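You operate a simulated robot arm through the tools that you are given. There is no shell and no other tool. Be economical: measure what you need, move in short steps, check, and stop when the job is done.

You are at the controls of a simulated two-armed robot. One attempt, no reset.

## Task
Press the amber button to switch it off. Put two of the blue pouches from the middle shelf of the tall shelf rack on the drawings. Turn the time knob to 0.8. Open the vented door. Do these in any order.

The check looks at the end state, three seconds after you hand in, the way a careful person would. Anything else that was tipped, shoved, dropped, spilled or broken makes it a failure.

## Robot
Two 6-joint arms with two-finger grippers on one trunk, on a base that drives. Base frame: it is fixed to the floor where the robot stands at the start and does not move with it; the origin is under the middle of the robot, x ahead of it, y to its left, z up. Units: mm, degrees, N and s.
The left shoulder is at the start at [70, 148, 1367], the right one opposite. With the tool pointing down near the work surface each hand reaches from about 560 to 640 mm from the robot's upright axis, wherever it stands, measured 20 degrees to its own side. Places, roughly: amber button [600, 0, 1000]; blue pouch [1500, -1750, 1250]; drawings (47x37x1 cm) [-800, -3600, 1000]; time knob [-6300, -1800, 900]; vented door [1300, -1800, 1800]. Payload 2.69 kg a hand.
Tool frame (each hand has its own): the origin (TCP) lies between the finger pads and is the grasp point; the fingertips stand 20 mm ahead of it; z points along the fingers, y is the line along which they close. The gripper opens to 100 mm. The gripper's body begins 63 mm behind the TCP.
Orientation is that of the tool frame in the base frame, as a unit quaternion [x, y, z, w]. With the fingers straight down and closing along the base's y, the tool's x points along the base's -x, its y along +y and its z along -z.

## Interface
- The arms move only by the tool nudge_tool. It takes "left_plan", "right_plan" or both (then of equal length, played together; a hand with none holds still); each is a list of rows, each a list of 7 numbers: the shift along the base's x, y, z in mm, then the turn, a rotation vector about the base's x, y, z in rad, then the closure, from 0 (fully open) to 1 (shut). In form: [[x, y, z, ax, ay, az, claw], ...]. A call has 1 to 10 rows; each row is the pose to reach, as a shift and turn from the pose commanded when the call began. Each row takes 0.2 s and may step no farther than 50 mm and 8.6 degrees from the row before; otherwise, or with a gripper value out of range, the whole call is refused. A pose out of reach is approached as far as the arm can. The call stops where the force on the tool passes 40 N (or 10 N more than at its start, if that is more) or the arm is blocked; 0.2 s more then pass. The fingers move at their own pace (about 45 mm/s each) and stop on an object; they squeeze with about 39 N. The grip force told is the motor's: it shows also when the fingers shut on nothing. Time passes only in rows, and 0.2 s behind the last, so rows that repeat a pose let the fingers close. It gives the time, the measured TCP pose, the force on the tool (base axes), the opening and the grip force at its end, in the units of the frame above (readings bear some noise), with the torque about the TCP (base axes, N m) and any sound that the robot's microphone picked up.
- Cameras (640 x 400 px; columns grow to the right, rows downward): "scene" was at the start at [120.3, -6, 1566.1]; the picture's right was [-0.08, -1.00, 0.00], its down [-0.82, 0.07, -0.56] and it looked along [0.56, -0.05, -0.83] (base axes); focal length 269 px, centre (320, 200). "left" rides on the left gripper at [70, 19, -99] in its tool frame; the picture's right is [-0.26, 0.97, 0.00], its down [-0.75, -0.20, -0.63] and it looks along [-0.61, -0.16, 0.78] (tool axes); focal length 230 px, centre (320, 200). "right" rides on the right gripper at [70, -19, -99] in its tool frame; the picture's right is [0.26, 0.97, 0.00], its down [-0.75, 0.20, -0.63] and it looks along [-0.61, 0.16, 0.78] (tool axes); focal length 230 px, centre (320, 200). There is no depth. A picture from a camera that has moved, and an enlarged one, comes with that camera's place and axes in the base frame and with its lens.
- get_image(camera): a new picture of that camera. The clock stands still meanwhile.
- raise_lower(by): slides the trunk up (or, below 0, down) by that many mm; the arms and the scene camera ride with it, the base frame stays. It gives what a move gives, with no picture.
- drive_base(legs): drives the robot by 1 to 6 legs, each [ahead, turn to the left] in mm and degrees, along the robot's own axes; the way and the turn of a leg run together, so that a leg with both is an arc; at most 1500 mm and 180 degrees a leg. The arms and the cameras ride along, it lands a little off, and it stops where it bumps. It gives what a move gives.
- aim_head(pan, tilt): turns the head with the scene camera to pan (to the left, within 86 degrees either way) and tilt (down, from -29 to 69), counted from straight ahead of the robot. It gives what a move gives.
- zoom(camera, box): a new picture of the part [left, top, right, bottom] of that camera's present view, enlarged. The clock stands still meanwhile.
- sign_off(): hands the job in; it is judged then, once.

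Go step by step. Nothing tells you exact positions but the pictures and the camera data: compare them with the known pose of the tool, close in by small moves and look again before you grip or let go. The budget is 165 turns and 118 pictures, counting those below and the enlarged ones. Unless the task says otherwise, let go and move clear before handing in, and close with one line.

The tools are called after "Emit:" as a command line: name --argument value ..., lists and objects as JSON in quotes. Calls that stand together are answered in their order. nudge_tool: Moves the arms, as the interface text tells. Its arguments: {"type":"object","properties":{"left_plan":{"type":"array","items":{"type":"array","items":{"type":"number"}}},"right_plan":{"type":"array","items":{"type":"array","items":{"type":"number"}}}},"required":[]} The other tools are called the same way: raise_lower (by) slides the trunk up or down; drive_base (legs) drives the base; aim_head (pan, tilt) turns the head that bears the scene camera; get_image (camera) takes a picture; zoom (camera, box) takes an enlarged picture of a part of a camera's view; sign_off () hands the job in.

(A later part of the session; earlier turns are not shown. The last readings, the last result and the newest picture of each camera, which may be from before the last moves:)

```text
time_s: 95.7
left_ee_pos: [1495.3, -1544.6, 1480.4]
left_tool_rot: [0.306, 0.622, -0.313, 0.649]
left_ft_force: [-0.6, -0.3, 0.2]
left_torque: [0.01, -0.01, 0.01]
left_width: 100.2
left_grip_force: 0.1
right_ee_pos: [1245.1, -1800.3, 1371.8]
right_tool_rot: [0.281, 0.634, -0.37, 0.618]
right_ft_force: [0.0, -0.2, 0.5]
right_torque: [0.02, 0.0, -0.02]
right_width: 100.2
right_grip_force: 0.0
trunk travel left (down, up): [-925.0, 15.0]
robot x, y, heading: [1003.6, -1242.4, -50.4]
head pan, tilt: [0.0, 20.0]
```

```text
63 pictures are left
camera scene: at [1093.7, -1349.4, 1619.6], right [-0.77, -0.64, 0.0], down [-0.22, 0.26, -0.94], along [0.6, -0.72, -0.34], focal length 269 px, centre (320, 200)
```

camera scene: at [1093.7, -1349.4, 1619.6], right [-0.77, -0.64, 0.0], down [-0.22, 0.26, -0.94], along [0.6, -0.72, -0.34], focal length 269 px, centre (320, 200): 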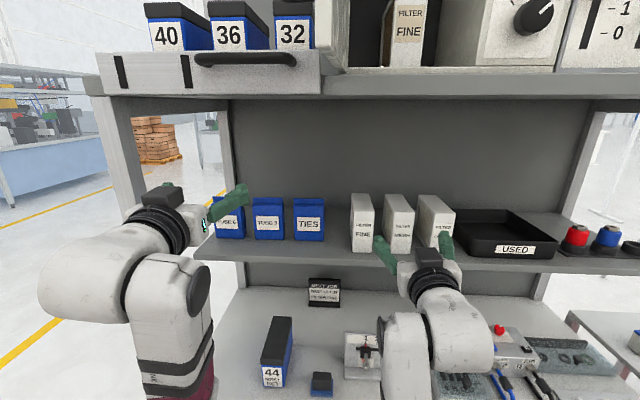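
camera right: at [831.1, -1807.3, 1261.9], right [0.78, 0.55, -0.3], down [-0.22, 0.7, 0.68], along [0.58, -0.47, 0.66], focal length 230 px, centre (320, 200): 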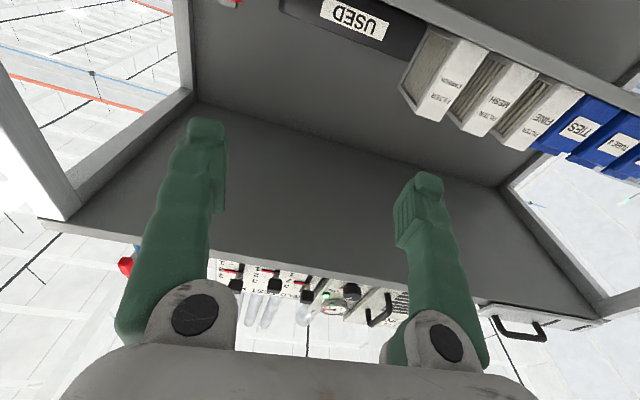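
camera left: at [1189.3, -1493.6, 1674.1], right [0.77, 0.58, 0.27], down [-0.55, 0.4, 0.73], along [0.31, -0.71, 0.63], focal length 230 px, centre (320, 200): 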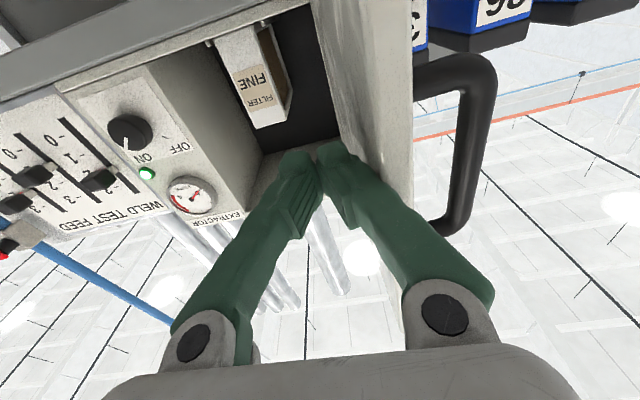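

Pouches: TIES e≈-116, TUBE 8 e≈-226, TUBE 6 e≈-337 (behind the rack's left post), so I'll take TIES with the right hand and TUBE 8 with the left. First I shift the left hand inward and turn the base 7° left.

Emit:
nudge_tool --left_plan '[[-12, -20, 5, 0, 0, 0, 0], [-25, -40, 10, 0, 0, 0, 0], [-38, -60, 15, 0, 0, 0, 0], [-50, -80, 20, 0, 0, 0, 0]]'

Emit:
drive_base --legs '[[0, 7]]'

Emit:
get_image --camera "right"

```text
time_s: 96.7
left_ee_pos: [1449.6, -1630.1, 1499.7]
left_tool_rot: [0.307, 0.623, -0.313, 0.648]
left_ft_force: [0.6, 0.1, 0.1]
left_torque: [-0.03, -0.02, 0.01]
left_width: 100.0
left_grip_force: 0.1
right_ee_pos: [1245.8, -1804.4, 1371.3]
right_tool_rot: [0.281, 0.635, -0.368, 0.618]
right_ft_force: [-1.0, -0.2, 0.4]
right_torque: [0.02, 0.03, -0.01]
right_width: 100.1
right_grip_force: 0.0
trunk travel left (down, up): [-925.0, 15.0]
robot x, y, heading: [1003.6, -1243.1, -50.6]
head pan, tilt: [0.0, 20.0]
```

```text
time_s: 97.7
left_ee_pos: [1486.8, -1576.2, 1499.2]
left_tool_rot: [0.27, 0.64, -0.272, 0.666]
left_ft_force: [-0.4, -0.4, 0.7]
left_torque: [0.04, -0.02, 0.03]
left_width: 99.9
left_grip_force: 0.1
right_ee_pos: [1308.7, -1773.6, 1369.7]
right_tool_rot: [0.244, 0.651, -0.329, 0.64]
right_ft_force: [-0.5, -1.0, 0.6]
right_torque: [0.01, -0.02, -0.02]
right_width: 99.9
right_grip_force: 0.1
trunk travel left (down, up): [-925.0, 15.0]
robot x, y, heading: [1003.9, -1240.6, -43.6]
head pan, tilt: [0.0, 20.0]
```

```text
62 pictures are left
camera right: at [1224.6, -1720.6, 1299.1], right [0.7, 0.61, -0.37], down [-0.23, 0.68, 0.7], along [0.68, -0.4, 0.61], focal length 230 px, centre (320, 200)
```

right: 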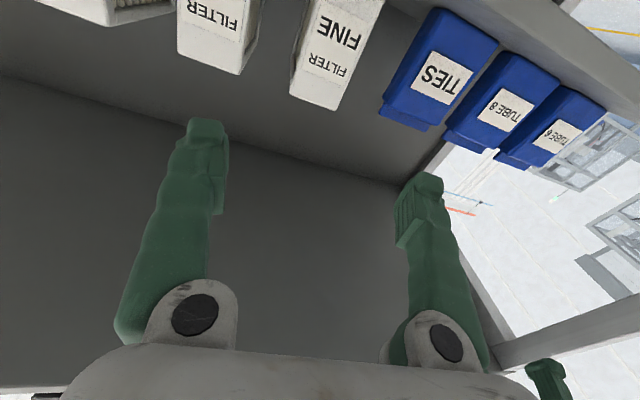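

The TIES label projects to e≈-112, z≈1310. I extend the right hand forward a bit while squaring it up, then move it left in front of TIES, staying clear of the shelf edge.

Emit:
nudge_tool --right_plan '[[11, -15, -5, 0.03, -0.02, -0.026, 0], [22, -30, -10, 0.06, -0.04, -0.052, 0], [33, -45, -15, 0.101, -0.067, -0.086, 0], [55, -28, -20, 0.101, -0.067, -0.086, 0], [78, -11, -20, 0.101, -0.067, -0.086, 0], [101, 6, -20, 0.101, -0.067, -0.086, 0], [124, 23, -20, 0.101, -0.067, -0.086, 0], [144, 39, -20, 0.101, -0.067, -0.086, 0]]'

Emit:
get_image --camera "right"

```text
time_s: 99.7
left_ee_pos: [1490.8, -1570.8, 1499.2]
left_tool_rot: [0.269, 0.64, -0.274, 0.666]
left_ft_force: [-0.2, 0.2, -0.5]
left_torque: [-0.05, 0.01, 0.02]
left_width: 99.9
left_grip_force: 0.0
right_ee_pos: [1435.5, -1767.3, 1351.8]
right_tool_rot: [0.315, 0.623, -0.358, 0.62]
right_ft_force: [-0.3, -0.3, -1.3]
right_torque: [0.03, -0.01, 0.03]
right_width: 99.9
right_grip_force: 0.0
trunk travel left (down, up): [-925.0, 15.0]
robot x, y, heading: [1004.9, -1244.5, -43.5]
head pan, tilt: [0.0, 20.0]
stopped in row 8 (right hand): the arm was blocked; the commanded pose is now the measured one
```

```text
61 pictures are left
camera right: at [1364.4, -1700.0, 1279.8], right [0.8, 0.52, -0.31], down [-0.15, 0.67, 0.72], along [0.58, -0.53, 0.62], focal length 230 px, centre (320, 200)
```

right: 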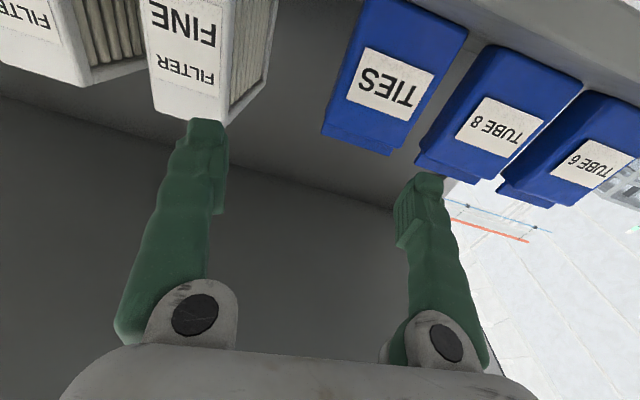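

The right arm is likely hindered by the left arm beside it. I move the left hand back and out to the left, outside the rack's post.

Emit:
nudge_tool --left_plan '[[-22, 21, 0, 0, 0, 0, 0], [-43, 41, 0, 0, 0, 0, 0], [-18, 76, 0, 0, 0, 0.07, 0], [8, 111, 0, 0, 0, 0.14, 0], [33, 146, 0, 0, 0, 0.21, 0], [58, 181, 0, 0, 0, 0.28, 0], [83, 216, 0, 0, 0, 0.35, 0], [108, 251, 0, 0, 0, 0.42, 0], [134, 286, 0, 0, 0, 0.49, 0]]'

Emit:
get_image --camera "scene"

```text
time_s: 101.7
left_ee_pos: [1627.5, -1279.6, 1500.1]
left_tool_rot: [0.103, 0.687, -0.104, 0.712]
left_ft_force: [0.5, 0.6, 0.5]
left_torque: [-0.04, 0.01, -0.01]
left_width: 100.0
left_grip_force: 0.1
right_ee_pos: [1437.5, -1764.0, 1352.5]
right_tool_rot: [0.313, 0.624, -0.357, 0.621]
right_ft_force: [1.0, 0.0, -1.0]
right_torque: [0.04, 0.02, -0.01]
right_width: 100.0
right_grip_force: 0.0
trunk travel left (down, up): [-925.0, 15.0]
robot x, y, heading: [1004.5, -1245.8, -43.4]
head pan, tilt: [0.0, 20.0]
```

```text
60 pictures are left
camera scene: at [1109.5, -1335.9, 1619.4], right [-0.69, -0.73, 0.0], down [-0.25, 0.23, -0.94], along [0.68, -0.65, -0.34], focal length 269 px, centre (320, 200)
```

scene: 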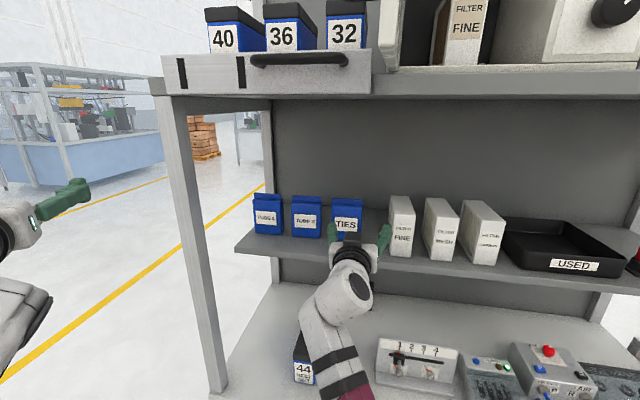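

Now the left arm is clear. I square the right hand and bring it in front of TIES.

Emit:
nudge_tool --right_plan '[[11, 2, -7, 0.018, -0.01, 0.022, 0], [22, 4, -14, 0.036, -0.02, 0.044, 0], [34, 7, -20, 0.054, -0.031, 0.066, 0], [34, 7, -20, 0.054, -0.031, 0.066, 0]]'

Emit:
get_image --camera "right"

```text
time_s: 102.7
left_ee_pos: [1625.8, -1285.9, 1500.5]
left_tool_rot: [0.106, 0.686, -0.104, 0.712]
left_ft_force: [0.6, -0.2, 0.4]
left_torque: [-0.02, 0.01, -0.01]
left_width: 100.0
left_grip_force: 0.0
right_ee_pos: [1471.6, -1758.2, 1331.3]
right_tool_rot: [0.315, 0.634, -0.311, 0.634]
right_ft_force: [0.0, 1.1, 0.2]
right_torque: [0.04, 0.01, -0.01]
right_width: 100.0
right_grip_force: 0.1
trunk travel left (down, up): [-925.0, 15.0]
robot x, y, heading: [1004.0, -1240.1, -43.5]
head pan, tilt: [0.0, 20.0]
```

```text
59 pictures are left
camera right: at [1398.2, -1691.2, 1260.8], right [0.77, 0.59, -0.25], down [-0.23, 0.62, 0.75], along [0.6, -0.52, 0.61], focal length 230 px, centre (320, 200)
```

right: 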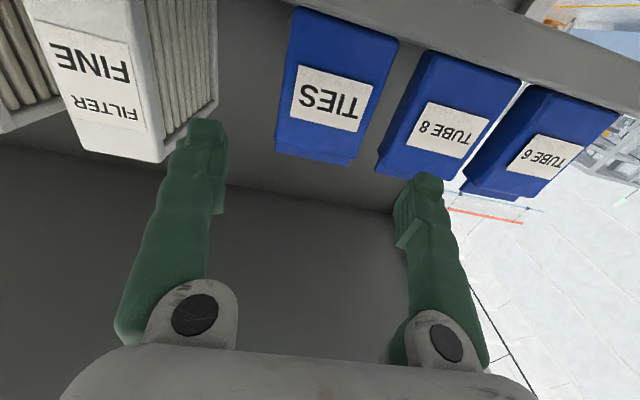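

The hand is well aligned with TIES (4 mm outward bias, as I want). I drive 35 mm closer with a small sideways compensation, then check.

Emit:
nudge_tool --right_plan '[[-5, -3.5, 0, 0, 0, 0, 0]]'

Emit:
drive_base --legs '[[38, 0]]'

Emit:
get_image --camera "right"

```text
time_s: 103.0
left_ee_pos: [1626.3, -1285.6, 1500.4]
left_tool_rot: [0.106, 0.686, -0.105, 0.712]
left_ft_force: [0.7, -0.9, 0.9]
left_torque: [0.03, -0.06, 0.02]
left_width: 100.1
left_grip_force: 0.1
right_ee_pos: [1465.3, -1762.1, 1330.4]
right_tool_rot: [0.315, 0.634, -0.312, 0.634]
right_ft_force: [-0.7, -0.4, -0.2]
right_torque: [-0.02, 0.06, -0.03]
right_width: 100.1
right_grip_force: 0.0
trunk travel left (down, up): [-925.0, 15.0]
robot x, y, heading: [1002.0, -1242.1, -43.6]
head pan, tilt: [0.0, 20.0]
```

```text
time_s: 103.9
left_ee_pos: [1651.0, -1311.4, 1500.6]
left_tool_rot: [0.106, 0.685, -0.104, 0.714]
left_ft_force: [0.7, -0.4, 0.0]
left_torque: [-0.02, 0.0, 0.01]
left_width: 100.0
left_grip_force: 0.1
right_ee_pos: [1490.2, -1792.1, 1334.6]
right_tool_rot: [0.316, 0.63, -0.318, 0.634]
right_ft_force: [0.1, 0.2, -0.1]
right_torque: [-0.07, -0.05, -0.02]
right_width: 100.0
right_grip_force: 0.0
trunk travel left (down, up): [-925.0, 15.0]
robot x, y, heading: [1031.1, -1267.4, -43.4]
head pan, tilt: [0.0, 20.0]
```

```text
58 pictures are left
camera right: at [1417.9, -1724.8, 1263.5], right [0.77, 0.58, -0.26], down [-0.22, 0.63, 0.75], along [0.59, -0.52, 0.61], focal length 230 px, centre (320, 200)
```

right: 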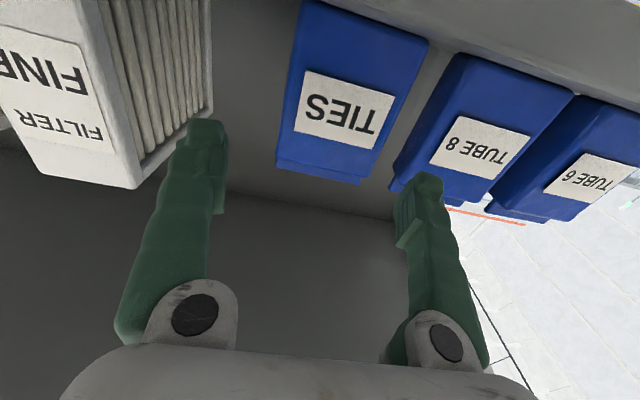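

TIES is about 5 mm left of center; I shift 6 mm left and advance 35 mm straight in small steps.

Emit:
nudge_tool --right_plan '[[5, 4, -3, 0, 0, 0, 0], [11, -4, -3, 0, 0, 0, 0], [17, -12, -3, 0, 0, 0, 0], [23, -20, -3, 0, 0, 0, 0], [26, -24, -3, 0, 0, 0, 0]]'

Emit:
get_image --camera "right"

```text
time_s: 105.1
left_ee_pos: [1648.6, -1307.5, 1503.1]
left_tool_rot: [0.106, 0.684, -0.105, 0.714]
left_ft_force: [0.1, -0.5, -0.3]
left_torque: [0.03, -0.03, 0.02]
left_width: 100.1
left_grip_force: 0.1
right_ee_pos: [1514.2, -1813.5, 1334.1]
right_tool_rot: [0.315, 0.63, -0.318, 0.635]
right_ft_force: [0.9, 0.6, -0.6]
right_torque: [-0.02, -0.03, 0.01]
right_width: 99.8
right_grip_force: 0.1
trunk travel left (down, up): [-925.0, 15.0]
robot x, y, heading: [1032.7, -1269.9, -43.4]
head pan, tilt: [0.0, 20.0]
```

```text
57 pictures are left
camera right: at [1442.2, -1746.6, 1262.4], right [0.78, 0.58, -0.26], down [-0.22, 0.63, 0.74], along [0.59, -0.52, 0.62], focal length 230 px, centre (320, 200)
```

right: 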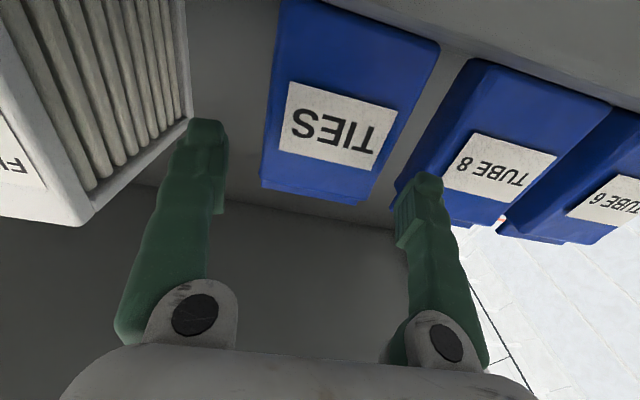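

Estimates put the pouch front near f≈2385; the left finger must go into the ~23 mm gap. I narrow the opening slightly, shift 2 mm, advance 20 mm and look.

Emit:
nudge_tool --right_plan '[[-1.6, -1.2, 0, 0, 0, 0, 0.06], [2, -6, 0, 0, 0, 0, 0.06], [6, -11, 0, 0, 0, 0, 0.06], [10, -17, 0, 0, 0, 0, 0.06]]'

Emit:
get_image --camera "right"

Emit:
zoom --camera "scene" --box '[230, 170, 430, 295]'

```text
time_s: 106.1
left_ee_pos: [1644.0, -1305.7, 1503.9]
left_tool_rot: [0.105, 0.683, -0.106, 0.715]
left_ft_force: [0.4, 1.0, -0.8]
left_torque: [0.03, 0.0, 0.01]
left_width: 100.1
left_grip_force: 0.1
right_ee_pos: [1521.1, -1828.4, 1334.9]
right_tool_rot: [0.315, 0.628, -0.318, 0.637]
right_ft_force: [-0.2, 0.4, -0.5]
right_torque: [-0.01, 0.01, -0.03]
right_width: 94.3
right_grip_force: 0.0
trunk travel left (down, up): [-925.0, 15.0]
robot x, y, heading: [1034.6, -1268.9, -43.6]
head pan, tilt: [0.0, 20.0]
```

```text
56 pictures are left
camera right: at [1449.2, -1761.6, 1263.7], right [0.78, 0.58, -0.26], down [-0.22, 0.63, 0.74], along [0.59, -0.52, 0.62], focal length 230 px, centre (320, 200)
```

right: 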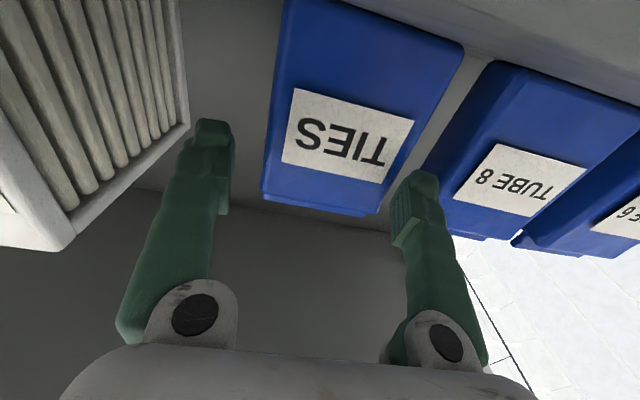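

```text
3.20 times, centred on (330, 232) of scene
camera zoom: at [1135.8, -1367.5, 1619.3], right [-0.69, -0.72, 0.0], down [-0.25, 0.24, -0.94], along [0.68, -0.65, -0.34], focal length 862 px, centre (288, 96)
```

zoom: 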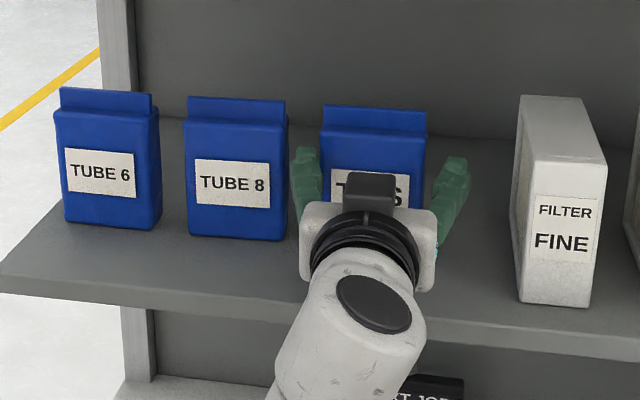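

The left finger sits visually in the gap between TIES and TUBE 8. I shift 1.5 mm left, advance 18 mm, and look again.

Emit:
nudge_tool --right_plan '[[1.2, 1, 0, 0, 0, 0, 0.06], [5, -4, -2, 0, 0, 0, 0.06], [8.5, -8.6, -4, 0, 0, 0, 0.06], [12, -13.4, -4, 0, 0, 0, 0.06]]'

Emit:
get_image --camera "right"

Emit:
zoom --camera "scene" --box '[230, 170, 430, 295]'

```text
time_s: 107.1
left_ee_pos: [1645.6, -1306.0, 1504.0]
left_tool_rot: [0.105, 0.684, -0.105, 0.714]
left_ft_force: [0.2, 0.1, -0.2]
left_torque: [-0.02, 0.0, -0.03]
left_width: 100.4
left_grip_force: 0.0
right_ee_pos: [1534.2, -1842.3, 1330.6]
right_tool_rot: [0.316, 0.628, -0.319, 0.636]
right_ft_force: [-0.1, 0.6, -0.9]
right_torque: [-0.03, 0.03, 0.03]
right_width: 93.7
right_grip_force: 0.1
trunk travel left (down, up): [-925.0, 15.0]
robot x, y, heading: [1036.8, -1269.5, -43.3]
head pan, tilt: [0.0, 20.0]
```

```text
54 pictures are left
camera right: at [1461.7, -1775.4, 1259.3], right [0.78, 0.58, -0.26], down [-0.22, 0.63, 0.74], along [0.59, -0.52, 0.62], focal length 230 px, centre (320, 200)
```

right: 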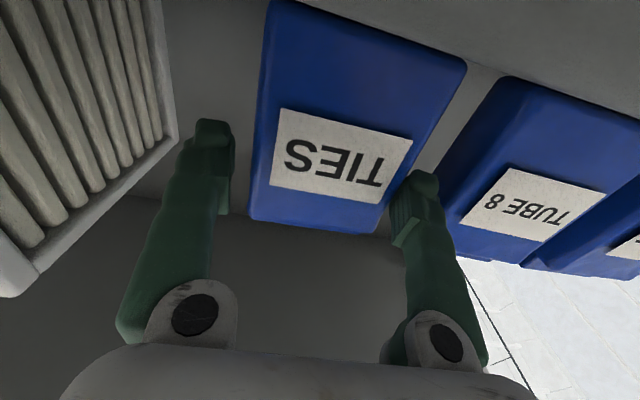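

```text
3.20 times, centred on (330, 232) of scene
camera zoom: at [1136.7, -1367.8, 1619.2], right [-0.69, -0.72, 0.0], down [-0.25, 0.24, -0.94], along [0.68, -0.65, -0.34], focal length 862 px, centre (288, 96)
```

zoom: 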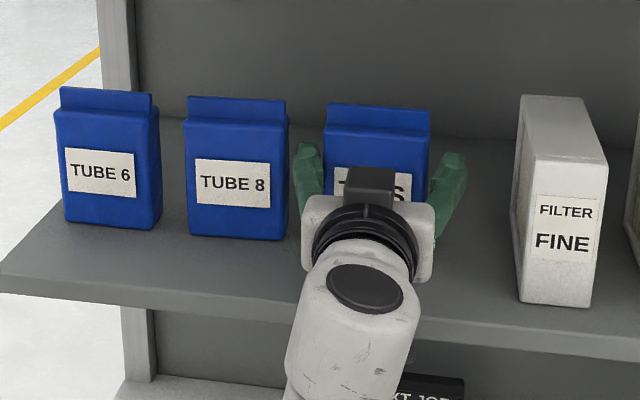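

Fingers straddle TIES now. I close the gripper.

Emit:
nudge_tool --right_plan '[[3, -4, 0, 0, 0, 0, 0.06], [5, -7, 0, 0, 0, 0, 0.06], [5, -7, 0, 0, 0, 0, 0.6], [5, -7, 0, 0, 0, 0, 1], [5, -7, 0, 0, 0, 0, 1], [5, -7, 0, 0, 0, 0, 1], [5, -7, 0, 0, 0, 0, 1]]'

Emit:
get_image --camera "right"

```text
time_s: 108.7
left_ee_pos: [1643.9, -1304.8, 1503.7]
left_tool_rot: [0.104, 0.683, -0.105, 0.715]
left_ft_force: [0.0, -0.1, 0.3]
left_torque: [0.0, 0.01, 0.01]
left_width: 99.9
left_grip_force: 0.1
right_ee_pos: [1537.2, -1846.4, 1331.8]
right_tool_rot: [0.315, 0.628, -0.318, 0.636]
right_ft_force: [-3.9, 3.3, -0.6]
right_torque: [0.34, 0.23, -0.01]
right_width: 85.2
right_grip_force: 39.3
trunk travel left (down, up): [-925.0, 15.0]
robot x, y, heading: [1028.1, -1267.3, -43.4]
head pan, tilt: [0.0, 20.0]
```

```text
52 pictures are left
camera right: at [1464.8, -1781.0, 1260.2], right [0.78, 0.58, -0.26], down [-0.22, 0.63, 0.74], along [0.59, -0.52, 0.62], focal length 230 px, centre (320, 200)
```

right: 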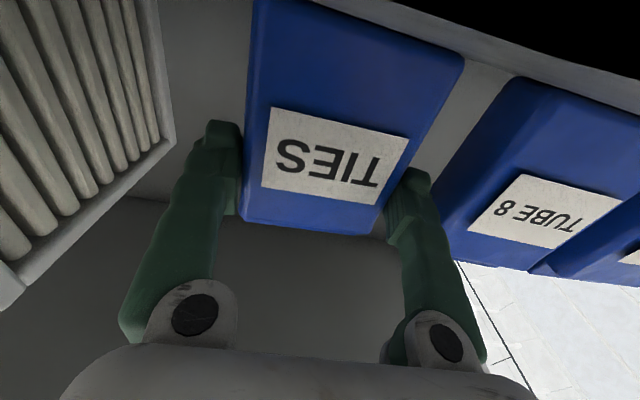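

TIES is gripped at 85 mm. I lift 30 mm and draw it straight back off the shelf.

Emit:
nudge_tool --right_plan '[[0, 0, 10, 0, 0, 0, 1], [0, 0, 20, 0, 0, 0, 1], [0, 0, 32, 0, 0, 0, 1], [-6, 8, 35, 0, 0, 0, 1], [-18, 24, 35, 0, 0, 0, 1], [-36, 48, 35, 0, 0, 0, 1], [-54, 72, 35, 0, 0, 0, 1], [-72, 96, 35, 0, 0, 0, 1]]'

Emit:
get_image --camera "scene"

Emit:
get_image --camera "right"

```text
time_s: 110.7
left_ee_pos: [1644.7, -1307.9, 1504.1]
left_tool_rot: [0.106, 0.684, -0.105, 0.714]
left_ft_force: [0.6, -0.3, -0.6]
left_torque: [0.0, -0.02, 0.01]
left_width: 100.1
left_grip_force: 0.1
right_ee_pos: [1447.9, -1794.9, 1380.9]
right_tool_rot: [0.313, 0.609, -0.367, 0.63]
right_ft_force: [-0.7, -0.8, -0.5]
right_torque: [0.01, 0.0, -0.04]
right_width: 85.2
right_grip_force: 38.9
right hand out of reach, approached as far as the arm can: row 8
trunk travel left (down, up): [-925.0, 15.0]
robot x, y, heading: [1035.3, -1270.1, -43.6]
head pan, tilt: [0.0, 20.0]
stopped in row 8 (right hand): the arm was blocked; the commanded pose is now the measured one
```

```text
51 pictures are left
camera scene: at [1136.7, -1369.3, 1619.1], right [-0.69, -0.72, 0.0], down [-0.25, 0.24, -0.94], along [0.68, -0.65, -0.34], focal length 269 px, centre (320, 200)
```

scene: 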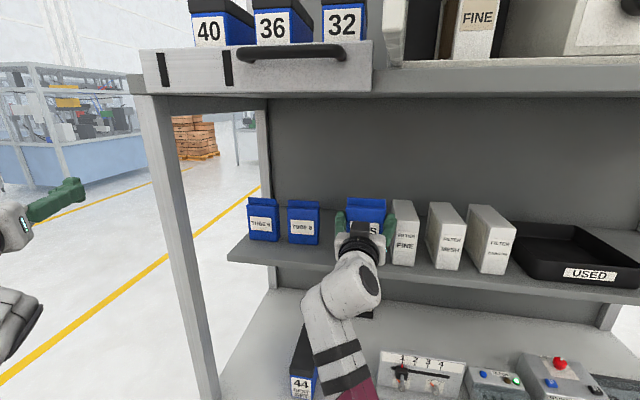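

```text
50 pictures are left
camera right: at [1378.9, -1728.4, 1305.0], right [0.81, 0.5, -0.31], down [-0.16, 0.7, 0.7], along [0.56, -0.52, 0.65], focal length 230 px, centre (320, 200)
```

right: 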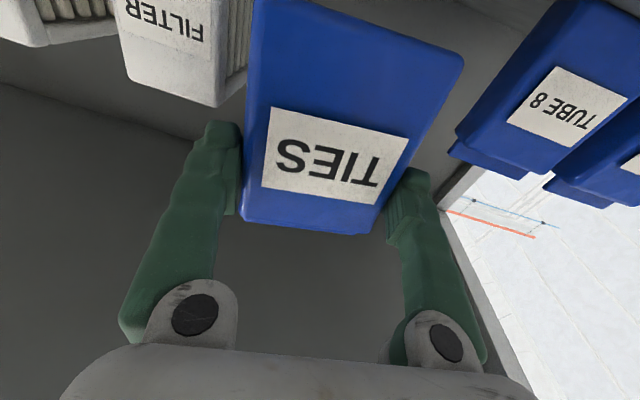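

TIES is off the shelf. I back the base 150 mm and turn 9° right to square up.

Emit:
drive_base --legs '[[-150, 0]]'

Emit:
drive_base --legs '[[0, -9.3]]'

```text
time_s: 112.1
left_ee_pos: [1544.9, -1211.1, 1500.4]
left_tool_rot: [0.107, 0.685, -0.104, 0.713]
left_ft_force: [0.1, -0.1, -0.7]
left_torque: [-0.01, 0.01, 0.04]
left_width: 99.8
left_grip_force: 0.0
right_ee_pos: [1346.3, -1698.8, 1374.5]
right_tool_rot: [0.314, 0.613, -0.365, 0.627]
right_ft_force: [0.4, -0.6, -0.9]
right_torque: [0.01, 0.05, 0.04]
right_width: 85.4
right_grip_force: 39.0
trunk travel left (down, up): [-925.0, 15.0]
robot x, y, heading: [922.1, -1168.1, -43.8]
head pan, tilt: [0.0, 20.0]
```

```text
time_s: 113.2
left_ee_pos: [1525.7, -1295.0, 1503.0]
left_tool_rot: [0.159, 0.673, -0.164, 0.704]
left_ft_force: [0.2, 0.8, -0.1]
left_torque: [-0.02, 0.02, -0.03]
left_width: 100.0
left_grip_force: 0.1
right_ee_pos: [1251.9, -1745.8, 1385.8]
right_tool_rot: [0.358, 0.582, -0.417, 0.6]
right_ft_force: [0.1, 0.9, 0.0]
right_torque: [0.05, 0.01, -0.03]
right_width: 0.0
right_grip_force: 29.4
trunk travel left (down, up): [-925.0, 15.0]
robot x, y, heading: [926.6, -1162.8, -52.9]
head pan, tilt: [0.0, 20.0]
```

The right gripper reads shut on nothing: the pouch slipped out during the turn. I look for it.

Emit:
aim_head --pan 0 --tilt 42

Emit:
get_image --camera "scene"

Emit:
get_image --camera "right"

```text
time_s: 114.0
left_ee_pos: [1524.3, -1302.7, 1502.5]
left_tool_rot: [0.16, 0.673, -0.161, 0.704]
left_ft_force: [0.5, 0.3, -0.8]
left_torque: [0.06, 0.0, 0.01]
left_width: 99.9
left_grip_force: 0.1
right_ee_pos: [1249.6, -1752.3, 1381.7]
right_tool_rot: [0.36, 0.582, -0.416, 0.599]
right_ft_force: [-0.6, -0.3, 0.2]
right_torque: [0.0, 0.02, 0.03]
right_width: 0.1
right_grip_force: 29.0
trunk travel left (down, up): [-925.0, 15.0]
robot x, y, heading: [924.1, -1165.7, -52.8]
head pan, tilt: [0.0, 42.0]
```

```text
49 pictures are left
camera scene: at [1005.3, -1274.5, 1584.8], right [-0.8, -0.61, 0.0], down [-0.4, 0.53, -0.74], along [0.45, -0.59, -0.67], focal length 269 px, centre (320, 200)
```

scene: 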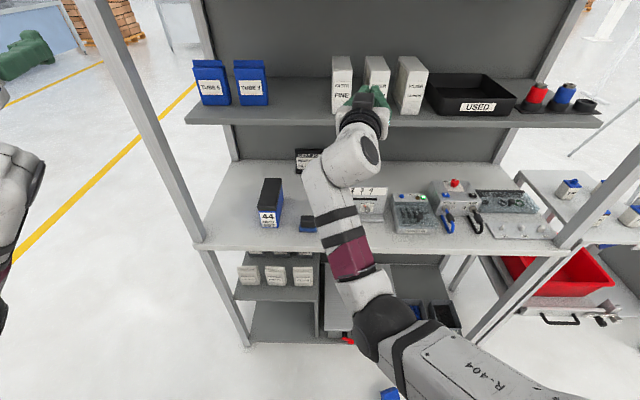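

```text
48 pictures are left
camera right: at [1192.1, -1675.2, 1306.2], right [0.88, 0.36, -0.31], down [-0.05, 0.72, 0.7], along [0.47, -0.6, 0.65], focal length 230 px, centre (320, 200)
```

right: 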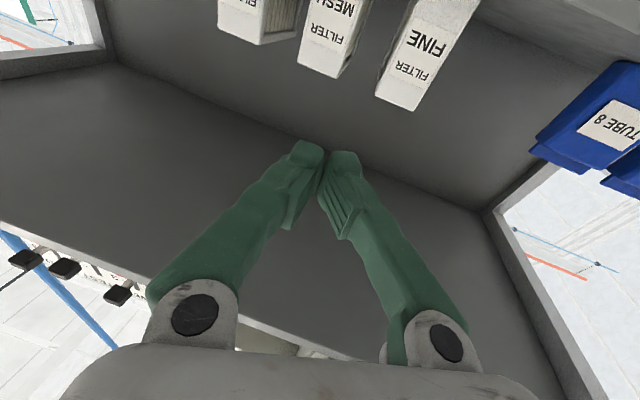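

The pouch lies on the floor near my front right. I look down at it; the trunk can go low enough to pick it up again.

Emit:
aim_head --pan -35 --tilt 62

Emit:
get_image --camera "scene"

```text
time_s: 115.0
left_ee_pos: [1523.8, -1300.4, 1504.7]
left_tool_rot: [0.16, 0.673, -0.163, 0.704]
left_ft_force: [0.5, 0.5, 0.3]
left_torque: [0.01, -0.03, -0.01]
left_width: 100.0
left_grip_force: 0.0
right_ee_pos: [1249.4, -1751.2, 1382.5]
right_tool_rot: [0.359, 0.582, -0.417, 0.6]
right_ft_force: [0.4, -0.3, 0.2]
right_torque: [-0.02, -0.02, 0.05]
right_width: 0.3
right_grip_force: 29.5
trunk travel left (down, up): [-925.0, 15.0]
robot x, y, heading: [924.9, -1164.3, -52.8]
head pan, tilt: [-35.0, 62.0]
```

```text
47 pictures are left
camera scene: at [957.2, -1269.8, 1558.8], right [-1.0, -0.04, 0.0], down [-0.04, 0.88, -0.47], along [0.02, -0.47, -0.88], focal length 269 px, centre (320, 200)
```

scene: 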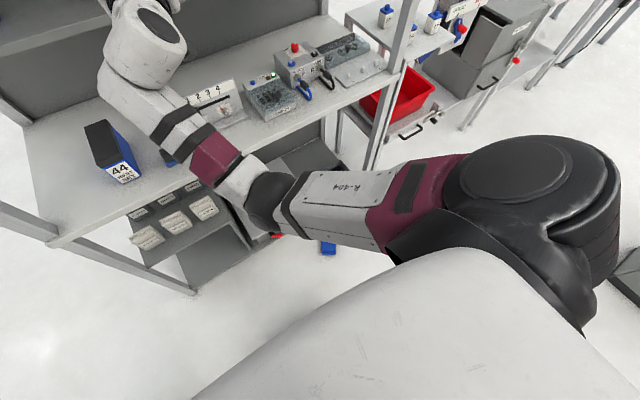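

The pouch lies about 484 ahead, 361 to the right, on the floor. I bring both hands back toward the tool-down carrying pose first.

Emit:
nudge_tool --right_plan '[[-15, 2, -23, 0.1135, 0.0624, 0.011, 0], [-30, 3, -46, 0.227, 0.1248, 0.022, 0], [-45, 5, -70, 0.3405, 0.1872, 0.033, 0], [-60, 6, -93, 0.454, 0.2496, 0.044, 0], [-76, 8, -116, 0.5675, 0.312, 0.055, 0], [-91, 9, -139, 0.681, 0.3744, 0.067, 0], [-106, 11, -162, 0.7945, 0.4368, 0.078, 0], [-121, 12, -186, 0.908, 0.4992, 0.089, 0], [-136, 14, -209, 1.0215, 0.5616, 0.1, 0], [-151, 16, -232, 1.135, 0.624, 0.111, 0]]' --left_plan '[[-3, -11, -30, 0.081, 0.098, -0.027, 0], [-7, -23, -61, 0.162, 0.196, -0.055, 0], [-10, -34, -91, 0.242, 0.295, -0.082, 0], [-13, -45, -122, 0.323, 0.393, -0.11, 0], [-17, -57, -152, 0.404, 0.491, -0.137, 0], [-20, -68, -182, 0.485, 0.589, -0.164, 0], [-23, -79, -213, 0.566, 0.687, -0.192, 0], [-26, -90, -243, 0.646, 0.786, -0.219, 0], [-30, -102, -274, 0.727, 0.884, -0.247, 0], [-33, -113, -304, 0.808, 0.982, -0.274, 0]]'

```text
time_s: 117.2
left_ee_pos: [1522.4, -1438.7, 1171.3]
left_tool_rot: [0.405, 0.897, -0.039, 0.171]
left_ft_force: [-0.1, -0.2, 0.2]
left_torque: [0.02, -0.03, 0.01]
left_width: 100.0
left_grip_force: 0.1
left hand out of reach, approached as far as the arm can: row 3, 4, 5, 6, 7, 8, 9, 10
right_ee_pos: [1102.6, -1742.9, 1140.1]
right_tool_rot: [0.453, 0.876, -0.096, 0.138]
right_ft_force: [0.1, 0.0, -1.0]
right_torque: [0.0, 0.0, -0.03]
right_width: 99.8
right_grip_force: 0.0
right hand out of reach, approached as far as the arm can: row 10
trunk travel left (down, up): [-925.0, 15.0]
robot x, y, heading: [925.1, -1168.7, -53.0]
head pan, tilt: [-35.0, 62.0]
```

Nearly there; I finish bringing both hands to tool-down, open.

Emit:
nudge_tool --right_plan '[[-7, 10, -24, 0.074, 0.04, 0.007, 0], [-14, 19, -48, 0.148, 0.081, 0.015, 0], [-22, 29, -72, 0.222, 0.122, 0.022, 0], [-29, 38, -96, 0.296, 0.162, 0.029, 0], [-36, 48, -120, 0.296, 0.162, 0.029, 0]]' --left_plan '[[-30, -5, -30, 0.056, 0.068, -0.019, 0], [-60, -10, -60, 0.112, 0.136, -0.038, 0], [-89, -15, -91, 0.168, 0.205, -0.057, 0], [-119, -20, -121, 0.2236, 0.2727, -0.076, 0], [-149, -25, -151, 0.2236, 0.2727, -0.076, 0]]'

Emit:
drive_base --legs '[[-60, -17]]'

Emit:
aim_head --pan -20 --tilt 60

Emit:
get_image --camera "scene"

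```text
time_s: 118.4
left_ee_pos: [1372.1, -1460.6, 1021.9]
left_tool_rot: [0.444, 0.896, 0.0, 0.002]
left_ft_force: [-0.2, 0.4, -0.5]
left_torque: [-0.02, -0.08, -0.01]
left_width: 100.0
left_grip_force: 0.1
left hand out of reach, approached as far as the arm can: row 1, 2, 3, 4
right_ee_pos: [1064.9, -1693.1, 1023.4]
right_tool_rot: [0.445, 0.895, -0.001, 0.003]
right_ft_force: [0.4, -1.0, 0.2]
right_torque: [0.05, -0.03, 0.01]
right_width: 100.0
right_grip_force: 0.1
right hand out of reach, approached as far as the arm can: row 1, 2, 3, 4
trunk travel left (down, up): [-925.0, 15.0]
robot x, y, heading: [929.4, -1168.8, -52.8]
head pan, tilt: [-35.0, 62.0]
```

```text
time_s: 119.8
left_ee_pos: [1239.3, -1528.2, 1019.7]
left_tool_rot: [0.572, 0.82, 0.0, 0.0]
left_ft_force: [-0.1, 0.0, -0.9]
left_torque: [0.02, -0.02, -0.02]
left_width: 100.0
left_grip_force: 0.1
right_ee_pos: [880.2, -1659.3, 1020.9]
right_tool_rot: [0.573, 0.82, -0.001, 0.002]
right_ft_force: [-0.4, 0.5, -0.7]
right_torque: [0.01, -0.02, -0.02]
right_width: 99.8
right_grip_force: 0.1
trunk travel left (down, up): [-925.0, 15.0]
robot x, y, heading: [896.8, -1115.2, -69.7]
head pan, tilt: [-35.0, 62.0]
```

```text
time_s: 120.6
left_ee_pos: [1239.3, -1526.3, 1021.1]
left_tool_rot: [0.572, 0.82, -0.001, 0.0]
left_ft_force: [-0.5, 0.5, -0.7]
left_torque: [-0.03, 0.0, -0.01]
left_width: 100.1
left_grip_force: 0.0
right_ee_pos: [878.6, -1658.1, 1022.5]
right_tool_rot: [0.573, 0.82, -0.002, 0.002]
right_ft_force: [-0.3, 0.3, -0.3]
right_torque: [0.0, -0.01, 0.02]
right_width: 100.0
right_grip_force: 0.1
trunk travel left (down, up): [-925.0, 15.0]
robot x, y, heading: [895.1, -1115.7, -69.6]
head pan, tilt: [-20.0, 60.0]
```

```text
46 pictures are left
camera scene: at [912.3, -1227.1, 1561.1], right [-1.0, -0.01, 0.0], down [0.0, 0.87, -0.5], along [0.0, -0.5, -0.87], focal length 269 px, centre (320, 200)
```

scene: 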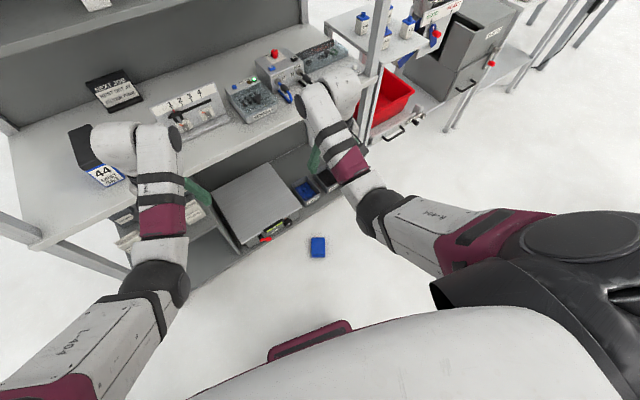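

The pouch is at about (924,-1786) on the floor. I zoom to see how it lies.

Emit:
zoom --camera "scene" --box '[280, 222, 360, 272]'

```text
8.00 times, centred on (320, 247) of scene
camera zoom: at [912.3, -1227.1, 1561.1], right [-1.0, -0.01, 0.0], down [0.0, 0.87, -0.5], along [0.0, -0.5, -0.87], focal length 2154 px, centre (320, -176)
```

zoom: 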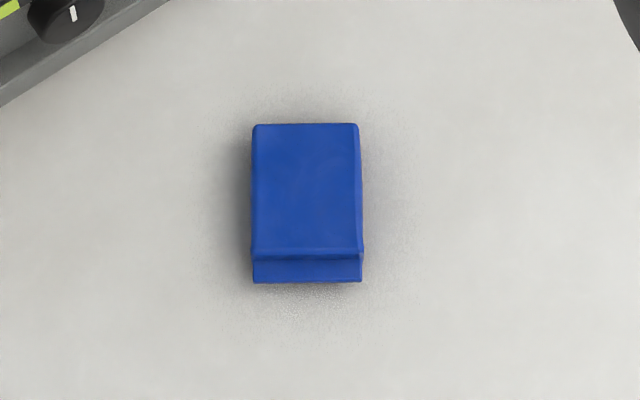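

It lies face-down, its 83 mm width along base x, centre about (922,-1786). I drive 60 mm closer and lower the trunk.

Emit:
drive_base --legs '[[60, 0]]'

Emit:
raise_lower --by -600

Emit:
get_image --camera "scene"

Emit:
get_image --camera "right"

```text
time_s: 121.5
left_ee_pos: [1260.7, -1583.0, 1018.9]
left_tool_rot: [0.57, 0.822, 0.001, -0.002]
left_ft_force: [0.3, -1.0, 0.0]
left_torque: [0.06, 0.04, -0.01]
left_width: 99.9
left_grip_force: 0.0
right_ee_pos: [900.7, -1718.0, 1021.1]
right_tool_rot: [0.575, 0.818, -0.003, 0.006]
right_ft_force: [0.3, -0.1, 0.4]
right_torque: [0.03, 0.02, 0.01]
right_width: 100.1
right_grip_force: 0.0
trunk travel left (down, up): [-925.0, 15.0]
robot x, y, heading: [918.2, -1169.4, -69.5]
head pan, tilt: [-20.0, 60.0]
```

```text
refused: -600 is not a number from -400 to 400
```

```text
44 pictures are left
camera scene: at [944.6, -1313.5, 1560.8], right [-1.0, -0.01, 0.01], down [-0.01, 0.88, -0.48], along [0.0, -0.48, -0.88], focal length 269 px, centre (320, 200)
```

scene: 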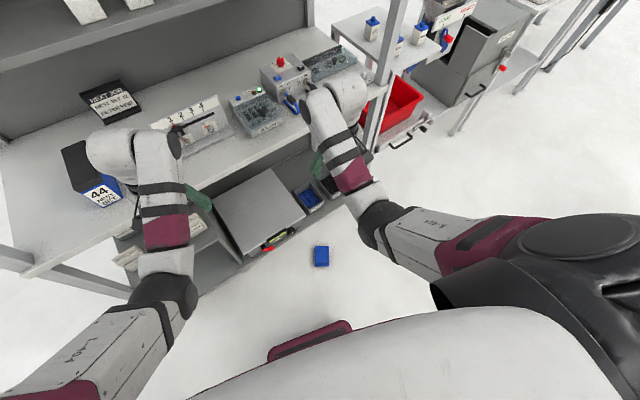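

```text
43 pictures are left
camera right: at [860.2, -1658.7, 1118.2], right [0.82, 0.57, 0.0], down [0.44, -0.63, 0.64], along [0.36, -0.52, -0.77], focal length 230 px, centre (320, 200)
```

right: 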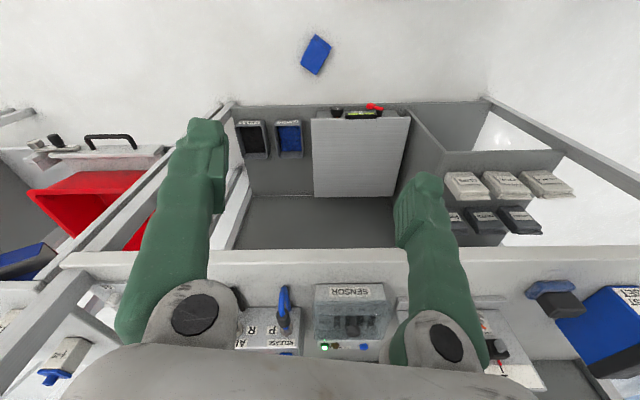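

Hands are well clear of the rack edge. I lower the trunk in steps.

Emit:
raise_lower --by -400

Emit:
raise_lower --by -400

Emit:
get_image --camera "right"

```text
time_s: 125.4
left_ee_pos: [1254.5, -1562.9, 627.2]
left_tool_rot: [0.57, 0.822, -0.005, 0.008]
left_ft_force: [-0.6, -1.4, 0.4]
left_torque: [0.0, 0.02, -0.01]
left_width: 100.1
left_grip_force: 0.0
right_ee_pos: [894.0, -1699.1, 629.3]
right_tool_rot: [0.576, 0.817, -0.008, 0.014]
right_ft_force: [-0.9, 0.5, 0.6]
right_torque: [-0.02, 0.01, 0.03]
right_width: 99.8
right_grip_force: 0.1
trunk travel left (down, up): [-525.0, 415.0]
robot x, y, heading: [917.1, -1171.4, -69.8]
head pan, tilt: [-20.0, 60.0]
```

```text
time_s: 129.2
left_ee_pos: [1255.0, -1563.0, 227.9]
left_tool_rot: [0.569, 0.822, -0.004, 0.008]
left_ft_force: [0.3, -0.4, -0.3]
left_torque: [0.03, 0.01, -0.03]
left_width: 99.8
left_grip_force: 0.0
right_ee_pos: [893.2, -1700.3, 229.4]
right_tool_rot: [0.575, 0.818, -0.008, 0.015]
right_ft_force: [0.3, -0.9, -0.3]
right_torque: [0.01, -0.01, 0.02]
right_width: 100.1
right_grip_force: 0.1
trunk travel left (down, up): [-125.0, 815.0]
robot x, y, heading: [919.8, -1172.4, -69.7]
head pan, tilt: [-20.0, 60.0]
```

```text
42 pictures are left
camera right: at [852.5, -1637.7, 324.6], right [0.82, 0.57, -0.01], down [0.43, -0.62, 0.66], along [0.37, -0.54, -0.76], focal length 230 px, centre (320, 200)
```

right: 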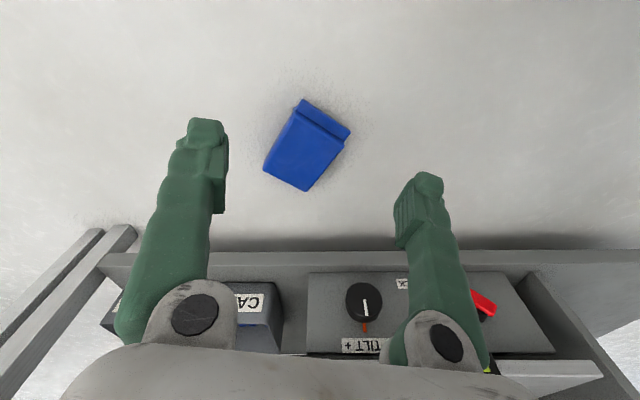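

The pouch checks at (924,-1783). I move above it, turning the fingers to straddle its width along x.

Emit:
nudge_tool --right_plan '[[10, -28, -30, 0, 0, -0.12, 0], [20, -56, -60, 0, 0, -0.24, 0], [31, -84, -90, 0, 0, -0.354, 0], [31, -84, -110, 0, 0, -0.354, 0]]'

Emit:
get_image --camera "right"

```text
time_s: 130.2
left_ee_pos: [1254.2, -1563.3, 226.0]
left_tool_rot: [0.569, 0.822, -0.006, 0.007]
left_ft_force: [0.4, -0.2, -0.1]
left_torque: [0.02, -0.02, 0.02]
left_width: 100.1
left_grip_force: 0.1
right_ee_pos: [914.4, -1772.5, 127.3]
right_tool_rot: [0.711, 0.703, -0.012, 0.013]
right_ft_force: [0.3, -0.8, -0.4]
right_torque: [0.01, -0.01, 0.0]
right_width: 100.0
right_grip_force: 0.0
right hand out of reach, approached as far as the arm can: row 3, 4
trunk travel left (down, up): [-125.0, 815.0]
robot x, y, heading: [915.8, -1169.8, -69.6]
head pan, tilt: [-20.0, 60.0]
```

```text
41 pictures are left
camera right: at [897.1, -1700.0, 223.3], right [0.97, 0.25, -0.01], down [0.19, -0.73, 0.66], along [0.16, -0.64, -0.75], focal length 230 px, centre (320, 200)
```

right: 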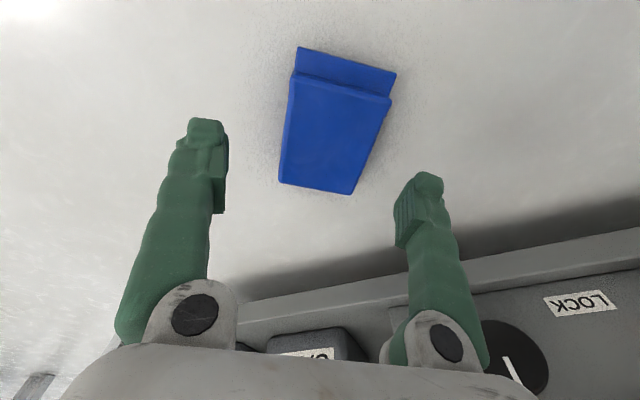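

The arm is at its reach limit downward; the trunk still has travel. I lower it 50 mm and then center over the pouch.

Emit:
raise_lower --by -50

Emit:
nudge_tool --right_plan '[[7, -5, 10, 0, 0, 0, 0], [14, -11, 15, 0, 0, 0, 0], [14, -11, 15, 0, 0, 0, 0]]'

Emit:
get_image --camera "right"

```text
time_s: 131.1
left_ee_pos: [1254.6, -1564.0, 176.8]
left_tool_rot: [0.57, 0.822, -0.005, 0.007]
left_ft_force: [0.1, 0.1, -1.0]
left_torque: [-0.02, -0.02, 0.0]
left_width: 100.1
left_grip_force: 0.1
right_ee_pos: [915.0, -1771.6, 77.9]
right_tool_rot: [0.71, 0.704, -0.01, 0.014]
right_ft_force: [-0.1, 0.8, -0.3]
right_torque: [0.02, -0.01, -0.01]
right_width: 100.1
right_grip_force: 0.1
trunk travel left (down, up): [-75.0, 865.0]
robot x, y, heading: [918.6, -1170.0, -69.8]
head pan, tilt: [-20.0, 60.0]
```

```text
time_s: 131.9
left_ee_pos: [1255.1, -1564.7, 177.2]
left_tool_rot: [0.569, 0.822, -0.005, 0.007]
left_ft_force: [-0.6, -0.2, -0.1]
left_torque: [0.02, -0.02, -0.01]
left_width: 100.0
left_grip_force: 0.1
right_ee_pos: [923.4, -1777.9, 96.5]
right_tool_rot: [0.71, 0.704, -0.011, 0.012]
right_ft_force: [1.2, -0.4, -0.2]
right_torque: [-0.02, -0.01, 0.01]
right_width: 100.2
right_grip_force: 0.0
right hand out of reach, approached as far as the arm can: row 2, 3
trunk travel left (down, up): [-75.0, 865.0]
robot x, y, heading: [914.5, -1168.4, -69.8]
head pan, tilt: [-20.0, 60.0]
```

```text
40 pictures are left
camera right: at [905.6, -1706.0, 192.3], right [0.97, 0.25, -0.01], down [0.19, -0.73, 0.65], along [0.16, -0.63, -0.76], focal length 230 px, centre (320, 200)
```

right: 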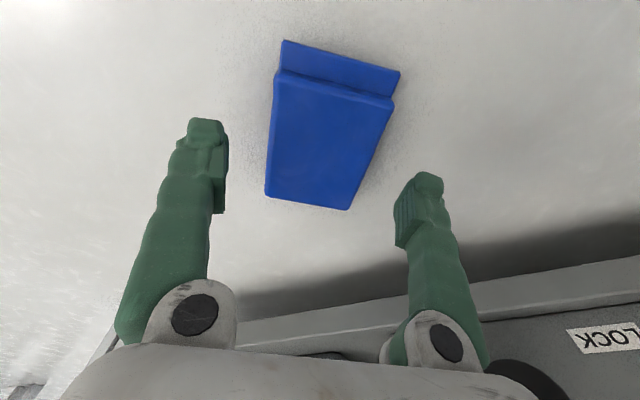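

I drive 15 mm forward so the arm is less stretched, then fine-center over the pouch.

Emit:
drive_base --legs '[[18, 0]]'

Emit:
nudge_tool --right_plan '[[1, 5, 0, 0, 0, 0, 0], [1, 10, -10, 0, 0, 0, 0], [1, 10, -15, 0, 0, 0, 0]]'

Emit:
get_image --camera "right"

```text
time_s: 132.7
left_ee_pos: [1261.3, -1579.8, 177.3]
left_tool_rot: [0.57, 0.822, -0.006, 0.007]
left_ft_force: [-0.3, 0.1, 0.0]
left_torque: [0.01, 0.0, 0.02]
left_width: 100.0
left_grip_force: 0.1
right_ee_pos: [928.0, -1794.7, 96.2]
right_tool_rot: [0.71, 0.704, -0.01, 0.013]
right_ft_force: [-0.5, 0.8, -0.1]
right_torque: [-0.01, 0.01, 0.0]
right_width: 100.0
right_grip_force: 0.0
trunk travel left (down, up): [-75.0, 865.0]
robot x, y, heading: [921.9, -1184.9, -69.7]
head pan, tilt: [-20.0, 60.0]
```

```text
time_s: 133.5
left_ee_pos: [1259.9, -1581.0, 176.4]
left_tool_rot: [0.569, 0.822, -0.005, 0.007]
left_ft_force: [0.2, -0.2, -0.1]
left_torque: [-0.04, 0.06, 0.01]
left_width: 100.0
left_grip_force: 0.1
right_ee_pos: [931.2, -1786.1, 81.3]
right_tool_rot: [0.71, 0.704, -0.01, 0.013]
right_ft_force: [-0.5, -0.3, 0.3]
right_torque: [-0.02, -0.04, -0.01]
right_width: 99.9
right_grip_force: 0.0
trunk travel left (down, up): [-75.0, 865.0]
robot x, y, heading: [921.2, -1186.1, -69.7]
head pan, tilt: [-20.0, 60.0]
```

```text
39 pictures are left
camera right: at [912.6, -1712.8, 177.0], right [0.97, 0.25, -0.01], down [0.19, -0.73, 0.65], along [0.16, -0.64, -0.76], focal length 230 px, centre (320, 200)
```

right: 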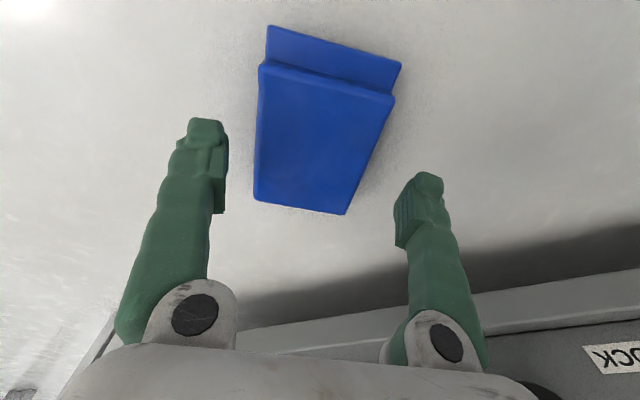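

I shift 5 mm in -x to center, then lower the trunk 54 mm around the pouch.

Emit:
nudge_tool --right_plan '[[-5, 3, 0, 0, 0, 0, 0], [-5, 3, 0, 0, 0, 0, 0]]'

Emit:
raise_lower --by -54

Emit:
get_image --camera "right"

```text
time_s: 134.1
left_ee_pos: [1260.6, -1579.7, 177.0]
left_tool_rot: [0.57, 0.822, -0.005, 0.007]
left_ft_force: [0.9, 0.0, -0.8]
left_torque: [-0.01, 0.02, 0.03]
left_width: 99.7
left_grip_force: 0.0
right_ee_pos: [928.7, -1787.4, 78.4]
right_tool_rot: [0.707, 0.707, -0.009, 0.013]
right_ft_force: [-0.1, 0.3, 0.1]
right_torque: [-0.04, 0.0, 0.02]
right_width: 100.2
right_grip_force: 0.1
right hand out of reach, approached as far as the arm can: row 1, 2
trunk travel left (down, up): [-75.0, 865.0]
robot x, y, heading: [922.7, -1187.4, -69.9]
head pan, tilt: [-20.0, 60.0]
```

```text
time_s: 135.1
left_ee_pos: [1262.7, -1585.3, 162.9]
left_tool_rot: [0.57, 0.821, -0.008, 0.034]
left_ft_force: [0.0, 0.4, 0.5]
left_torque: [-0.02, -0.01, 0.01]
left_width: 100.2
left_grip_force: 0.1
right_ee_pos: [931.2, -1788.6, 56.9]
right_tool_rot: [0.708, 0.705, -0.01, 0.034]
right_ft_force: [-0.5, 0.4, -0.6]
right_torque: [-0.01, -0.06, -0.01]
right_width: 100.1
right_grip_force: 0.2
trunk travel left (down, up): [-21.0, 919.0]
robot x, y, heading: [925.0, -1185.8, -69.9]
head pan, tilt: [-20.0, 60.0]
```

```text
38 pictures are left
camera right: at [909.9, -1713.3, 149.7], right [0.97, 0.26, 0.02], down [0.18, -0.71, 0.68], along [0.19, -0.66, -0.73], focal length 230 px, centre (320, 200)
```

right: 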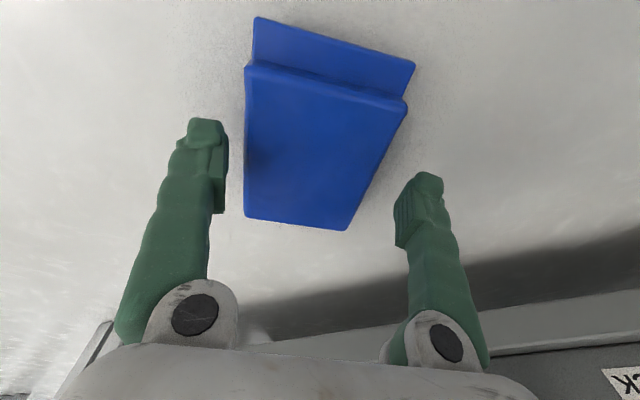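

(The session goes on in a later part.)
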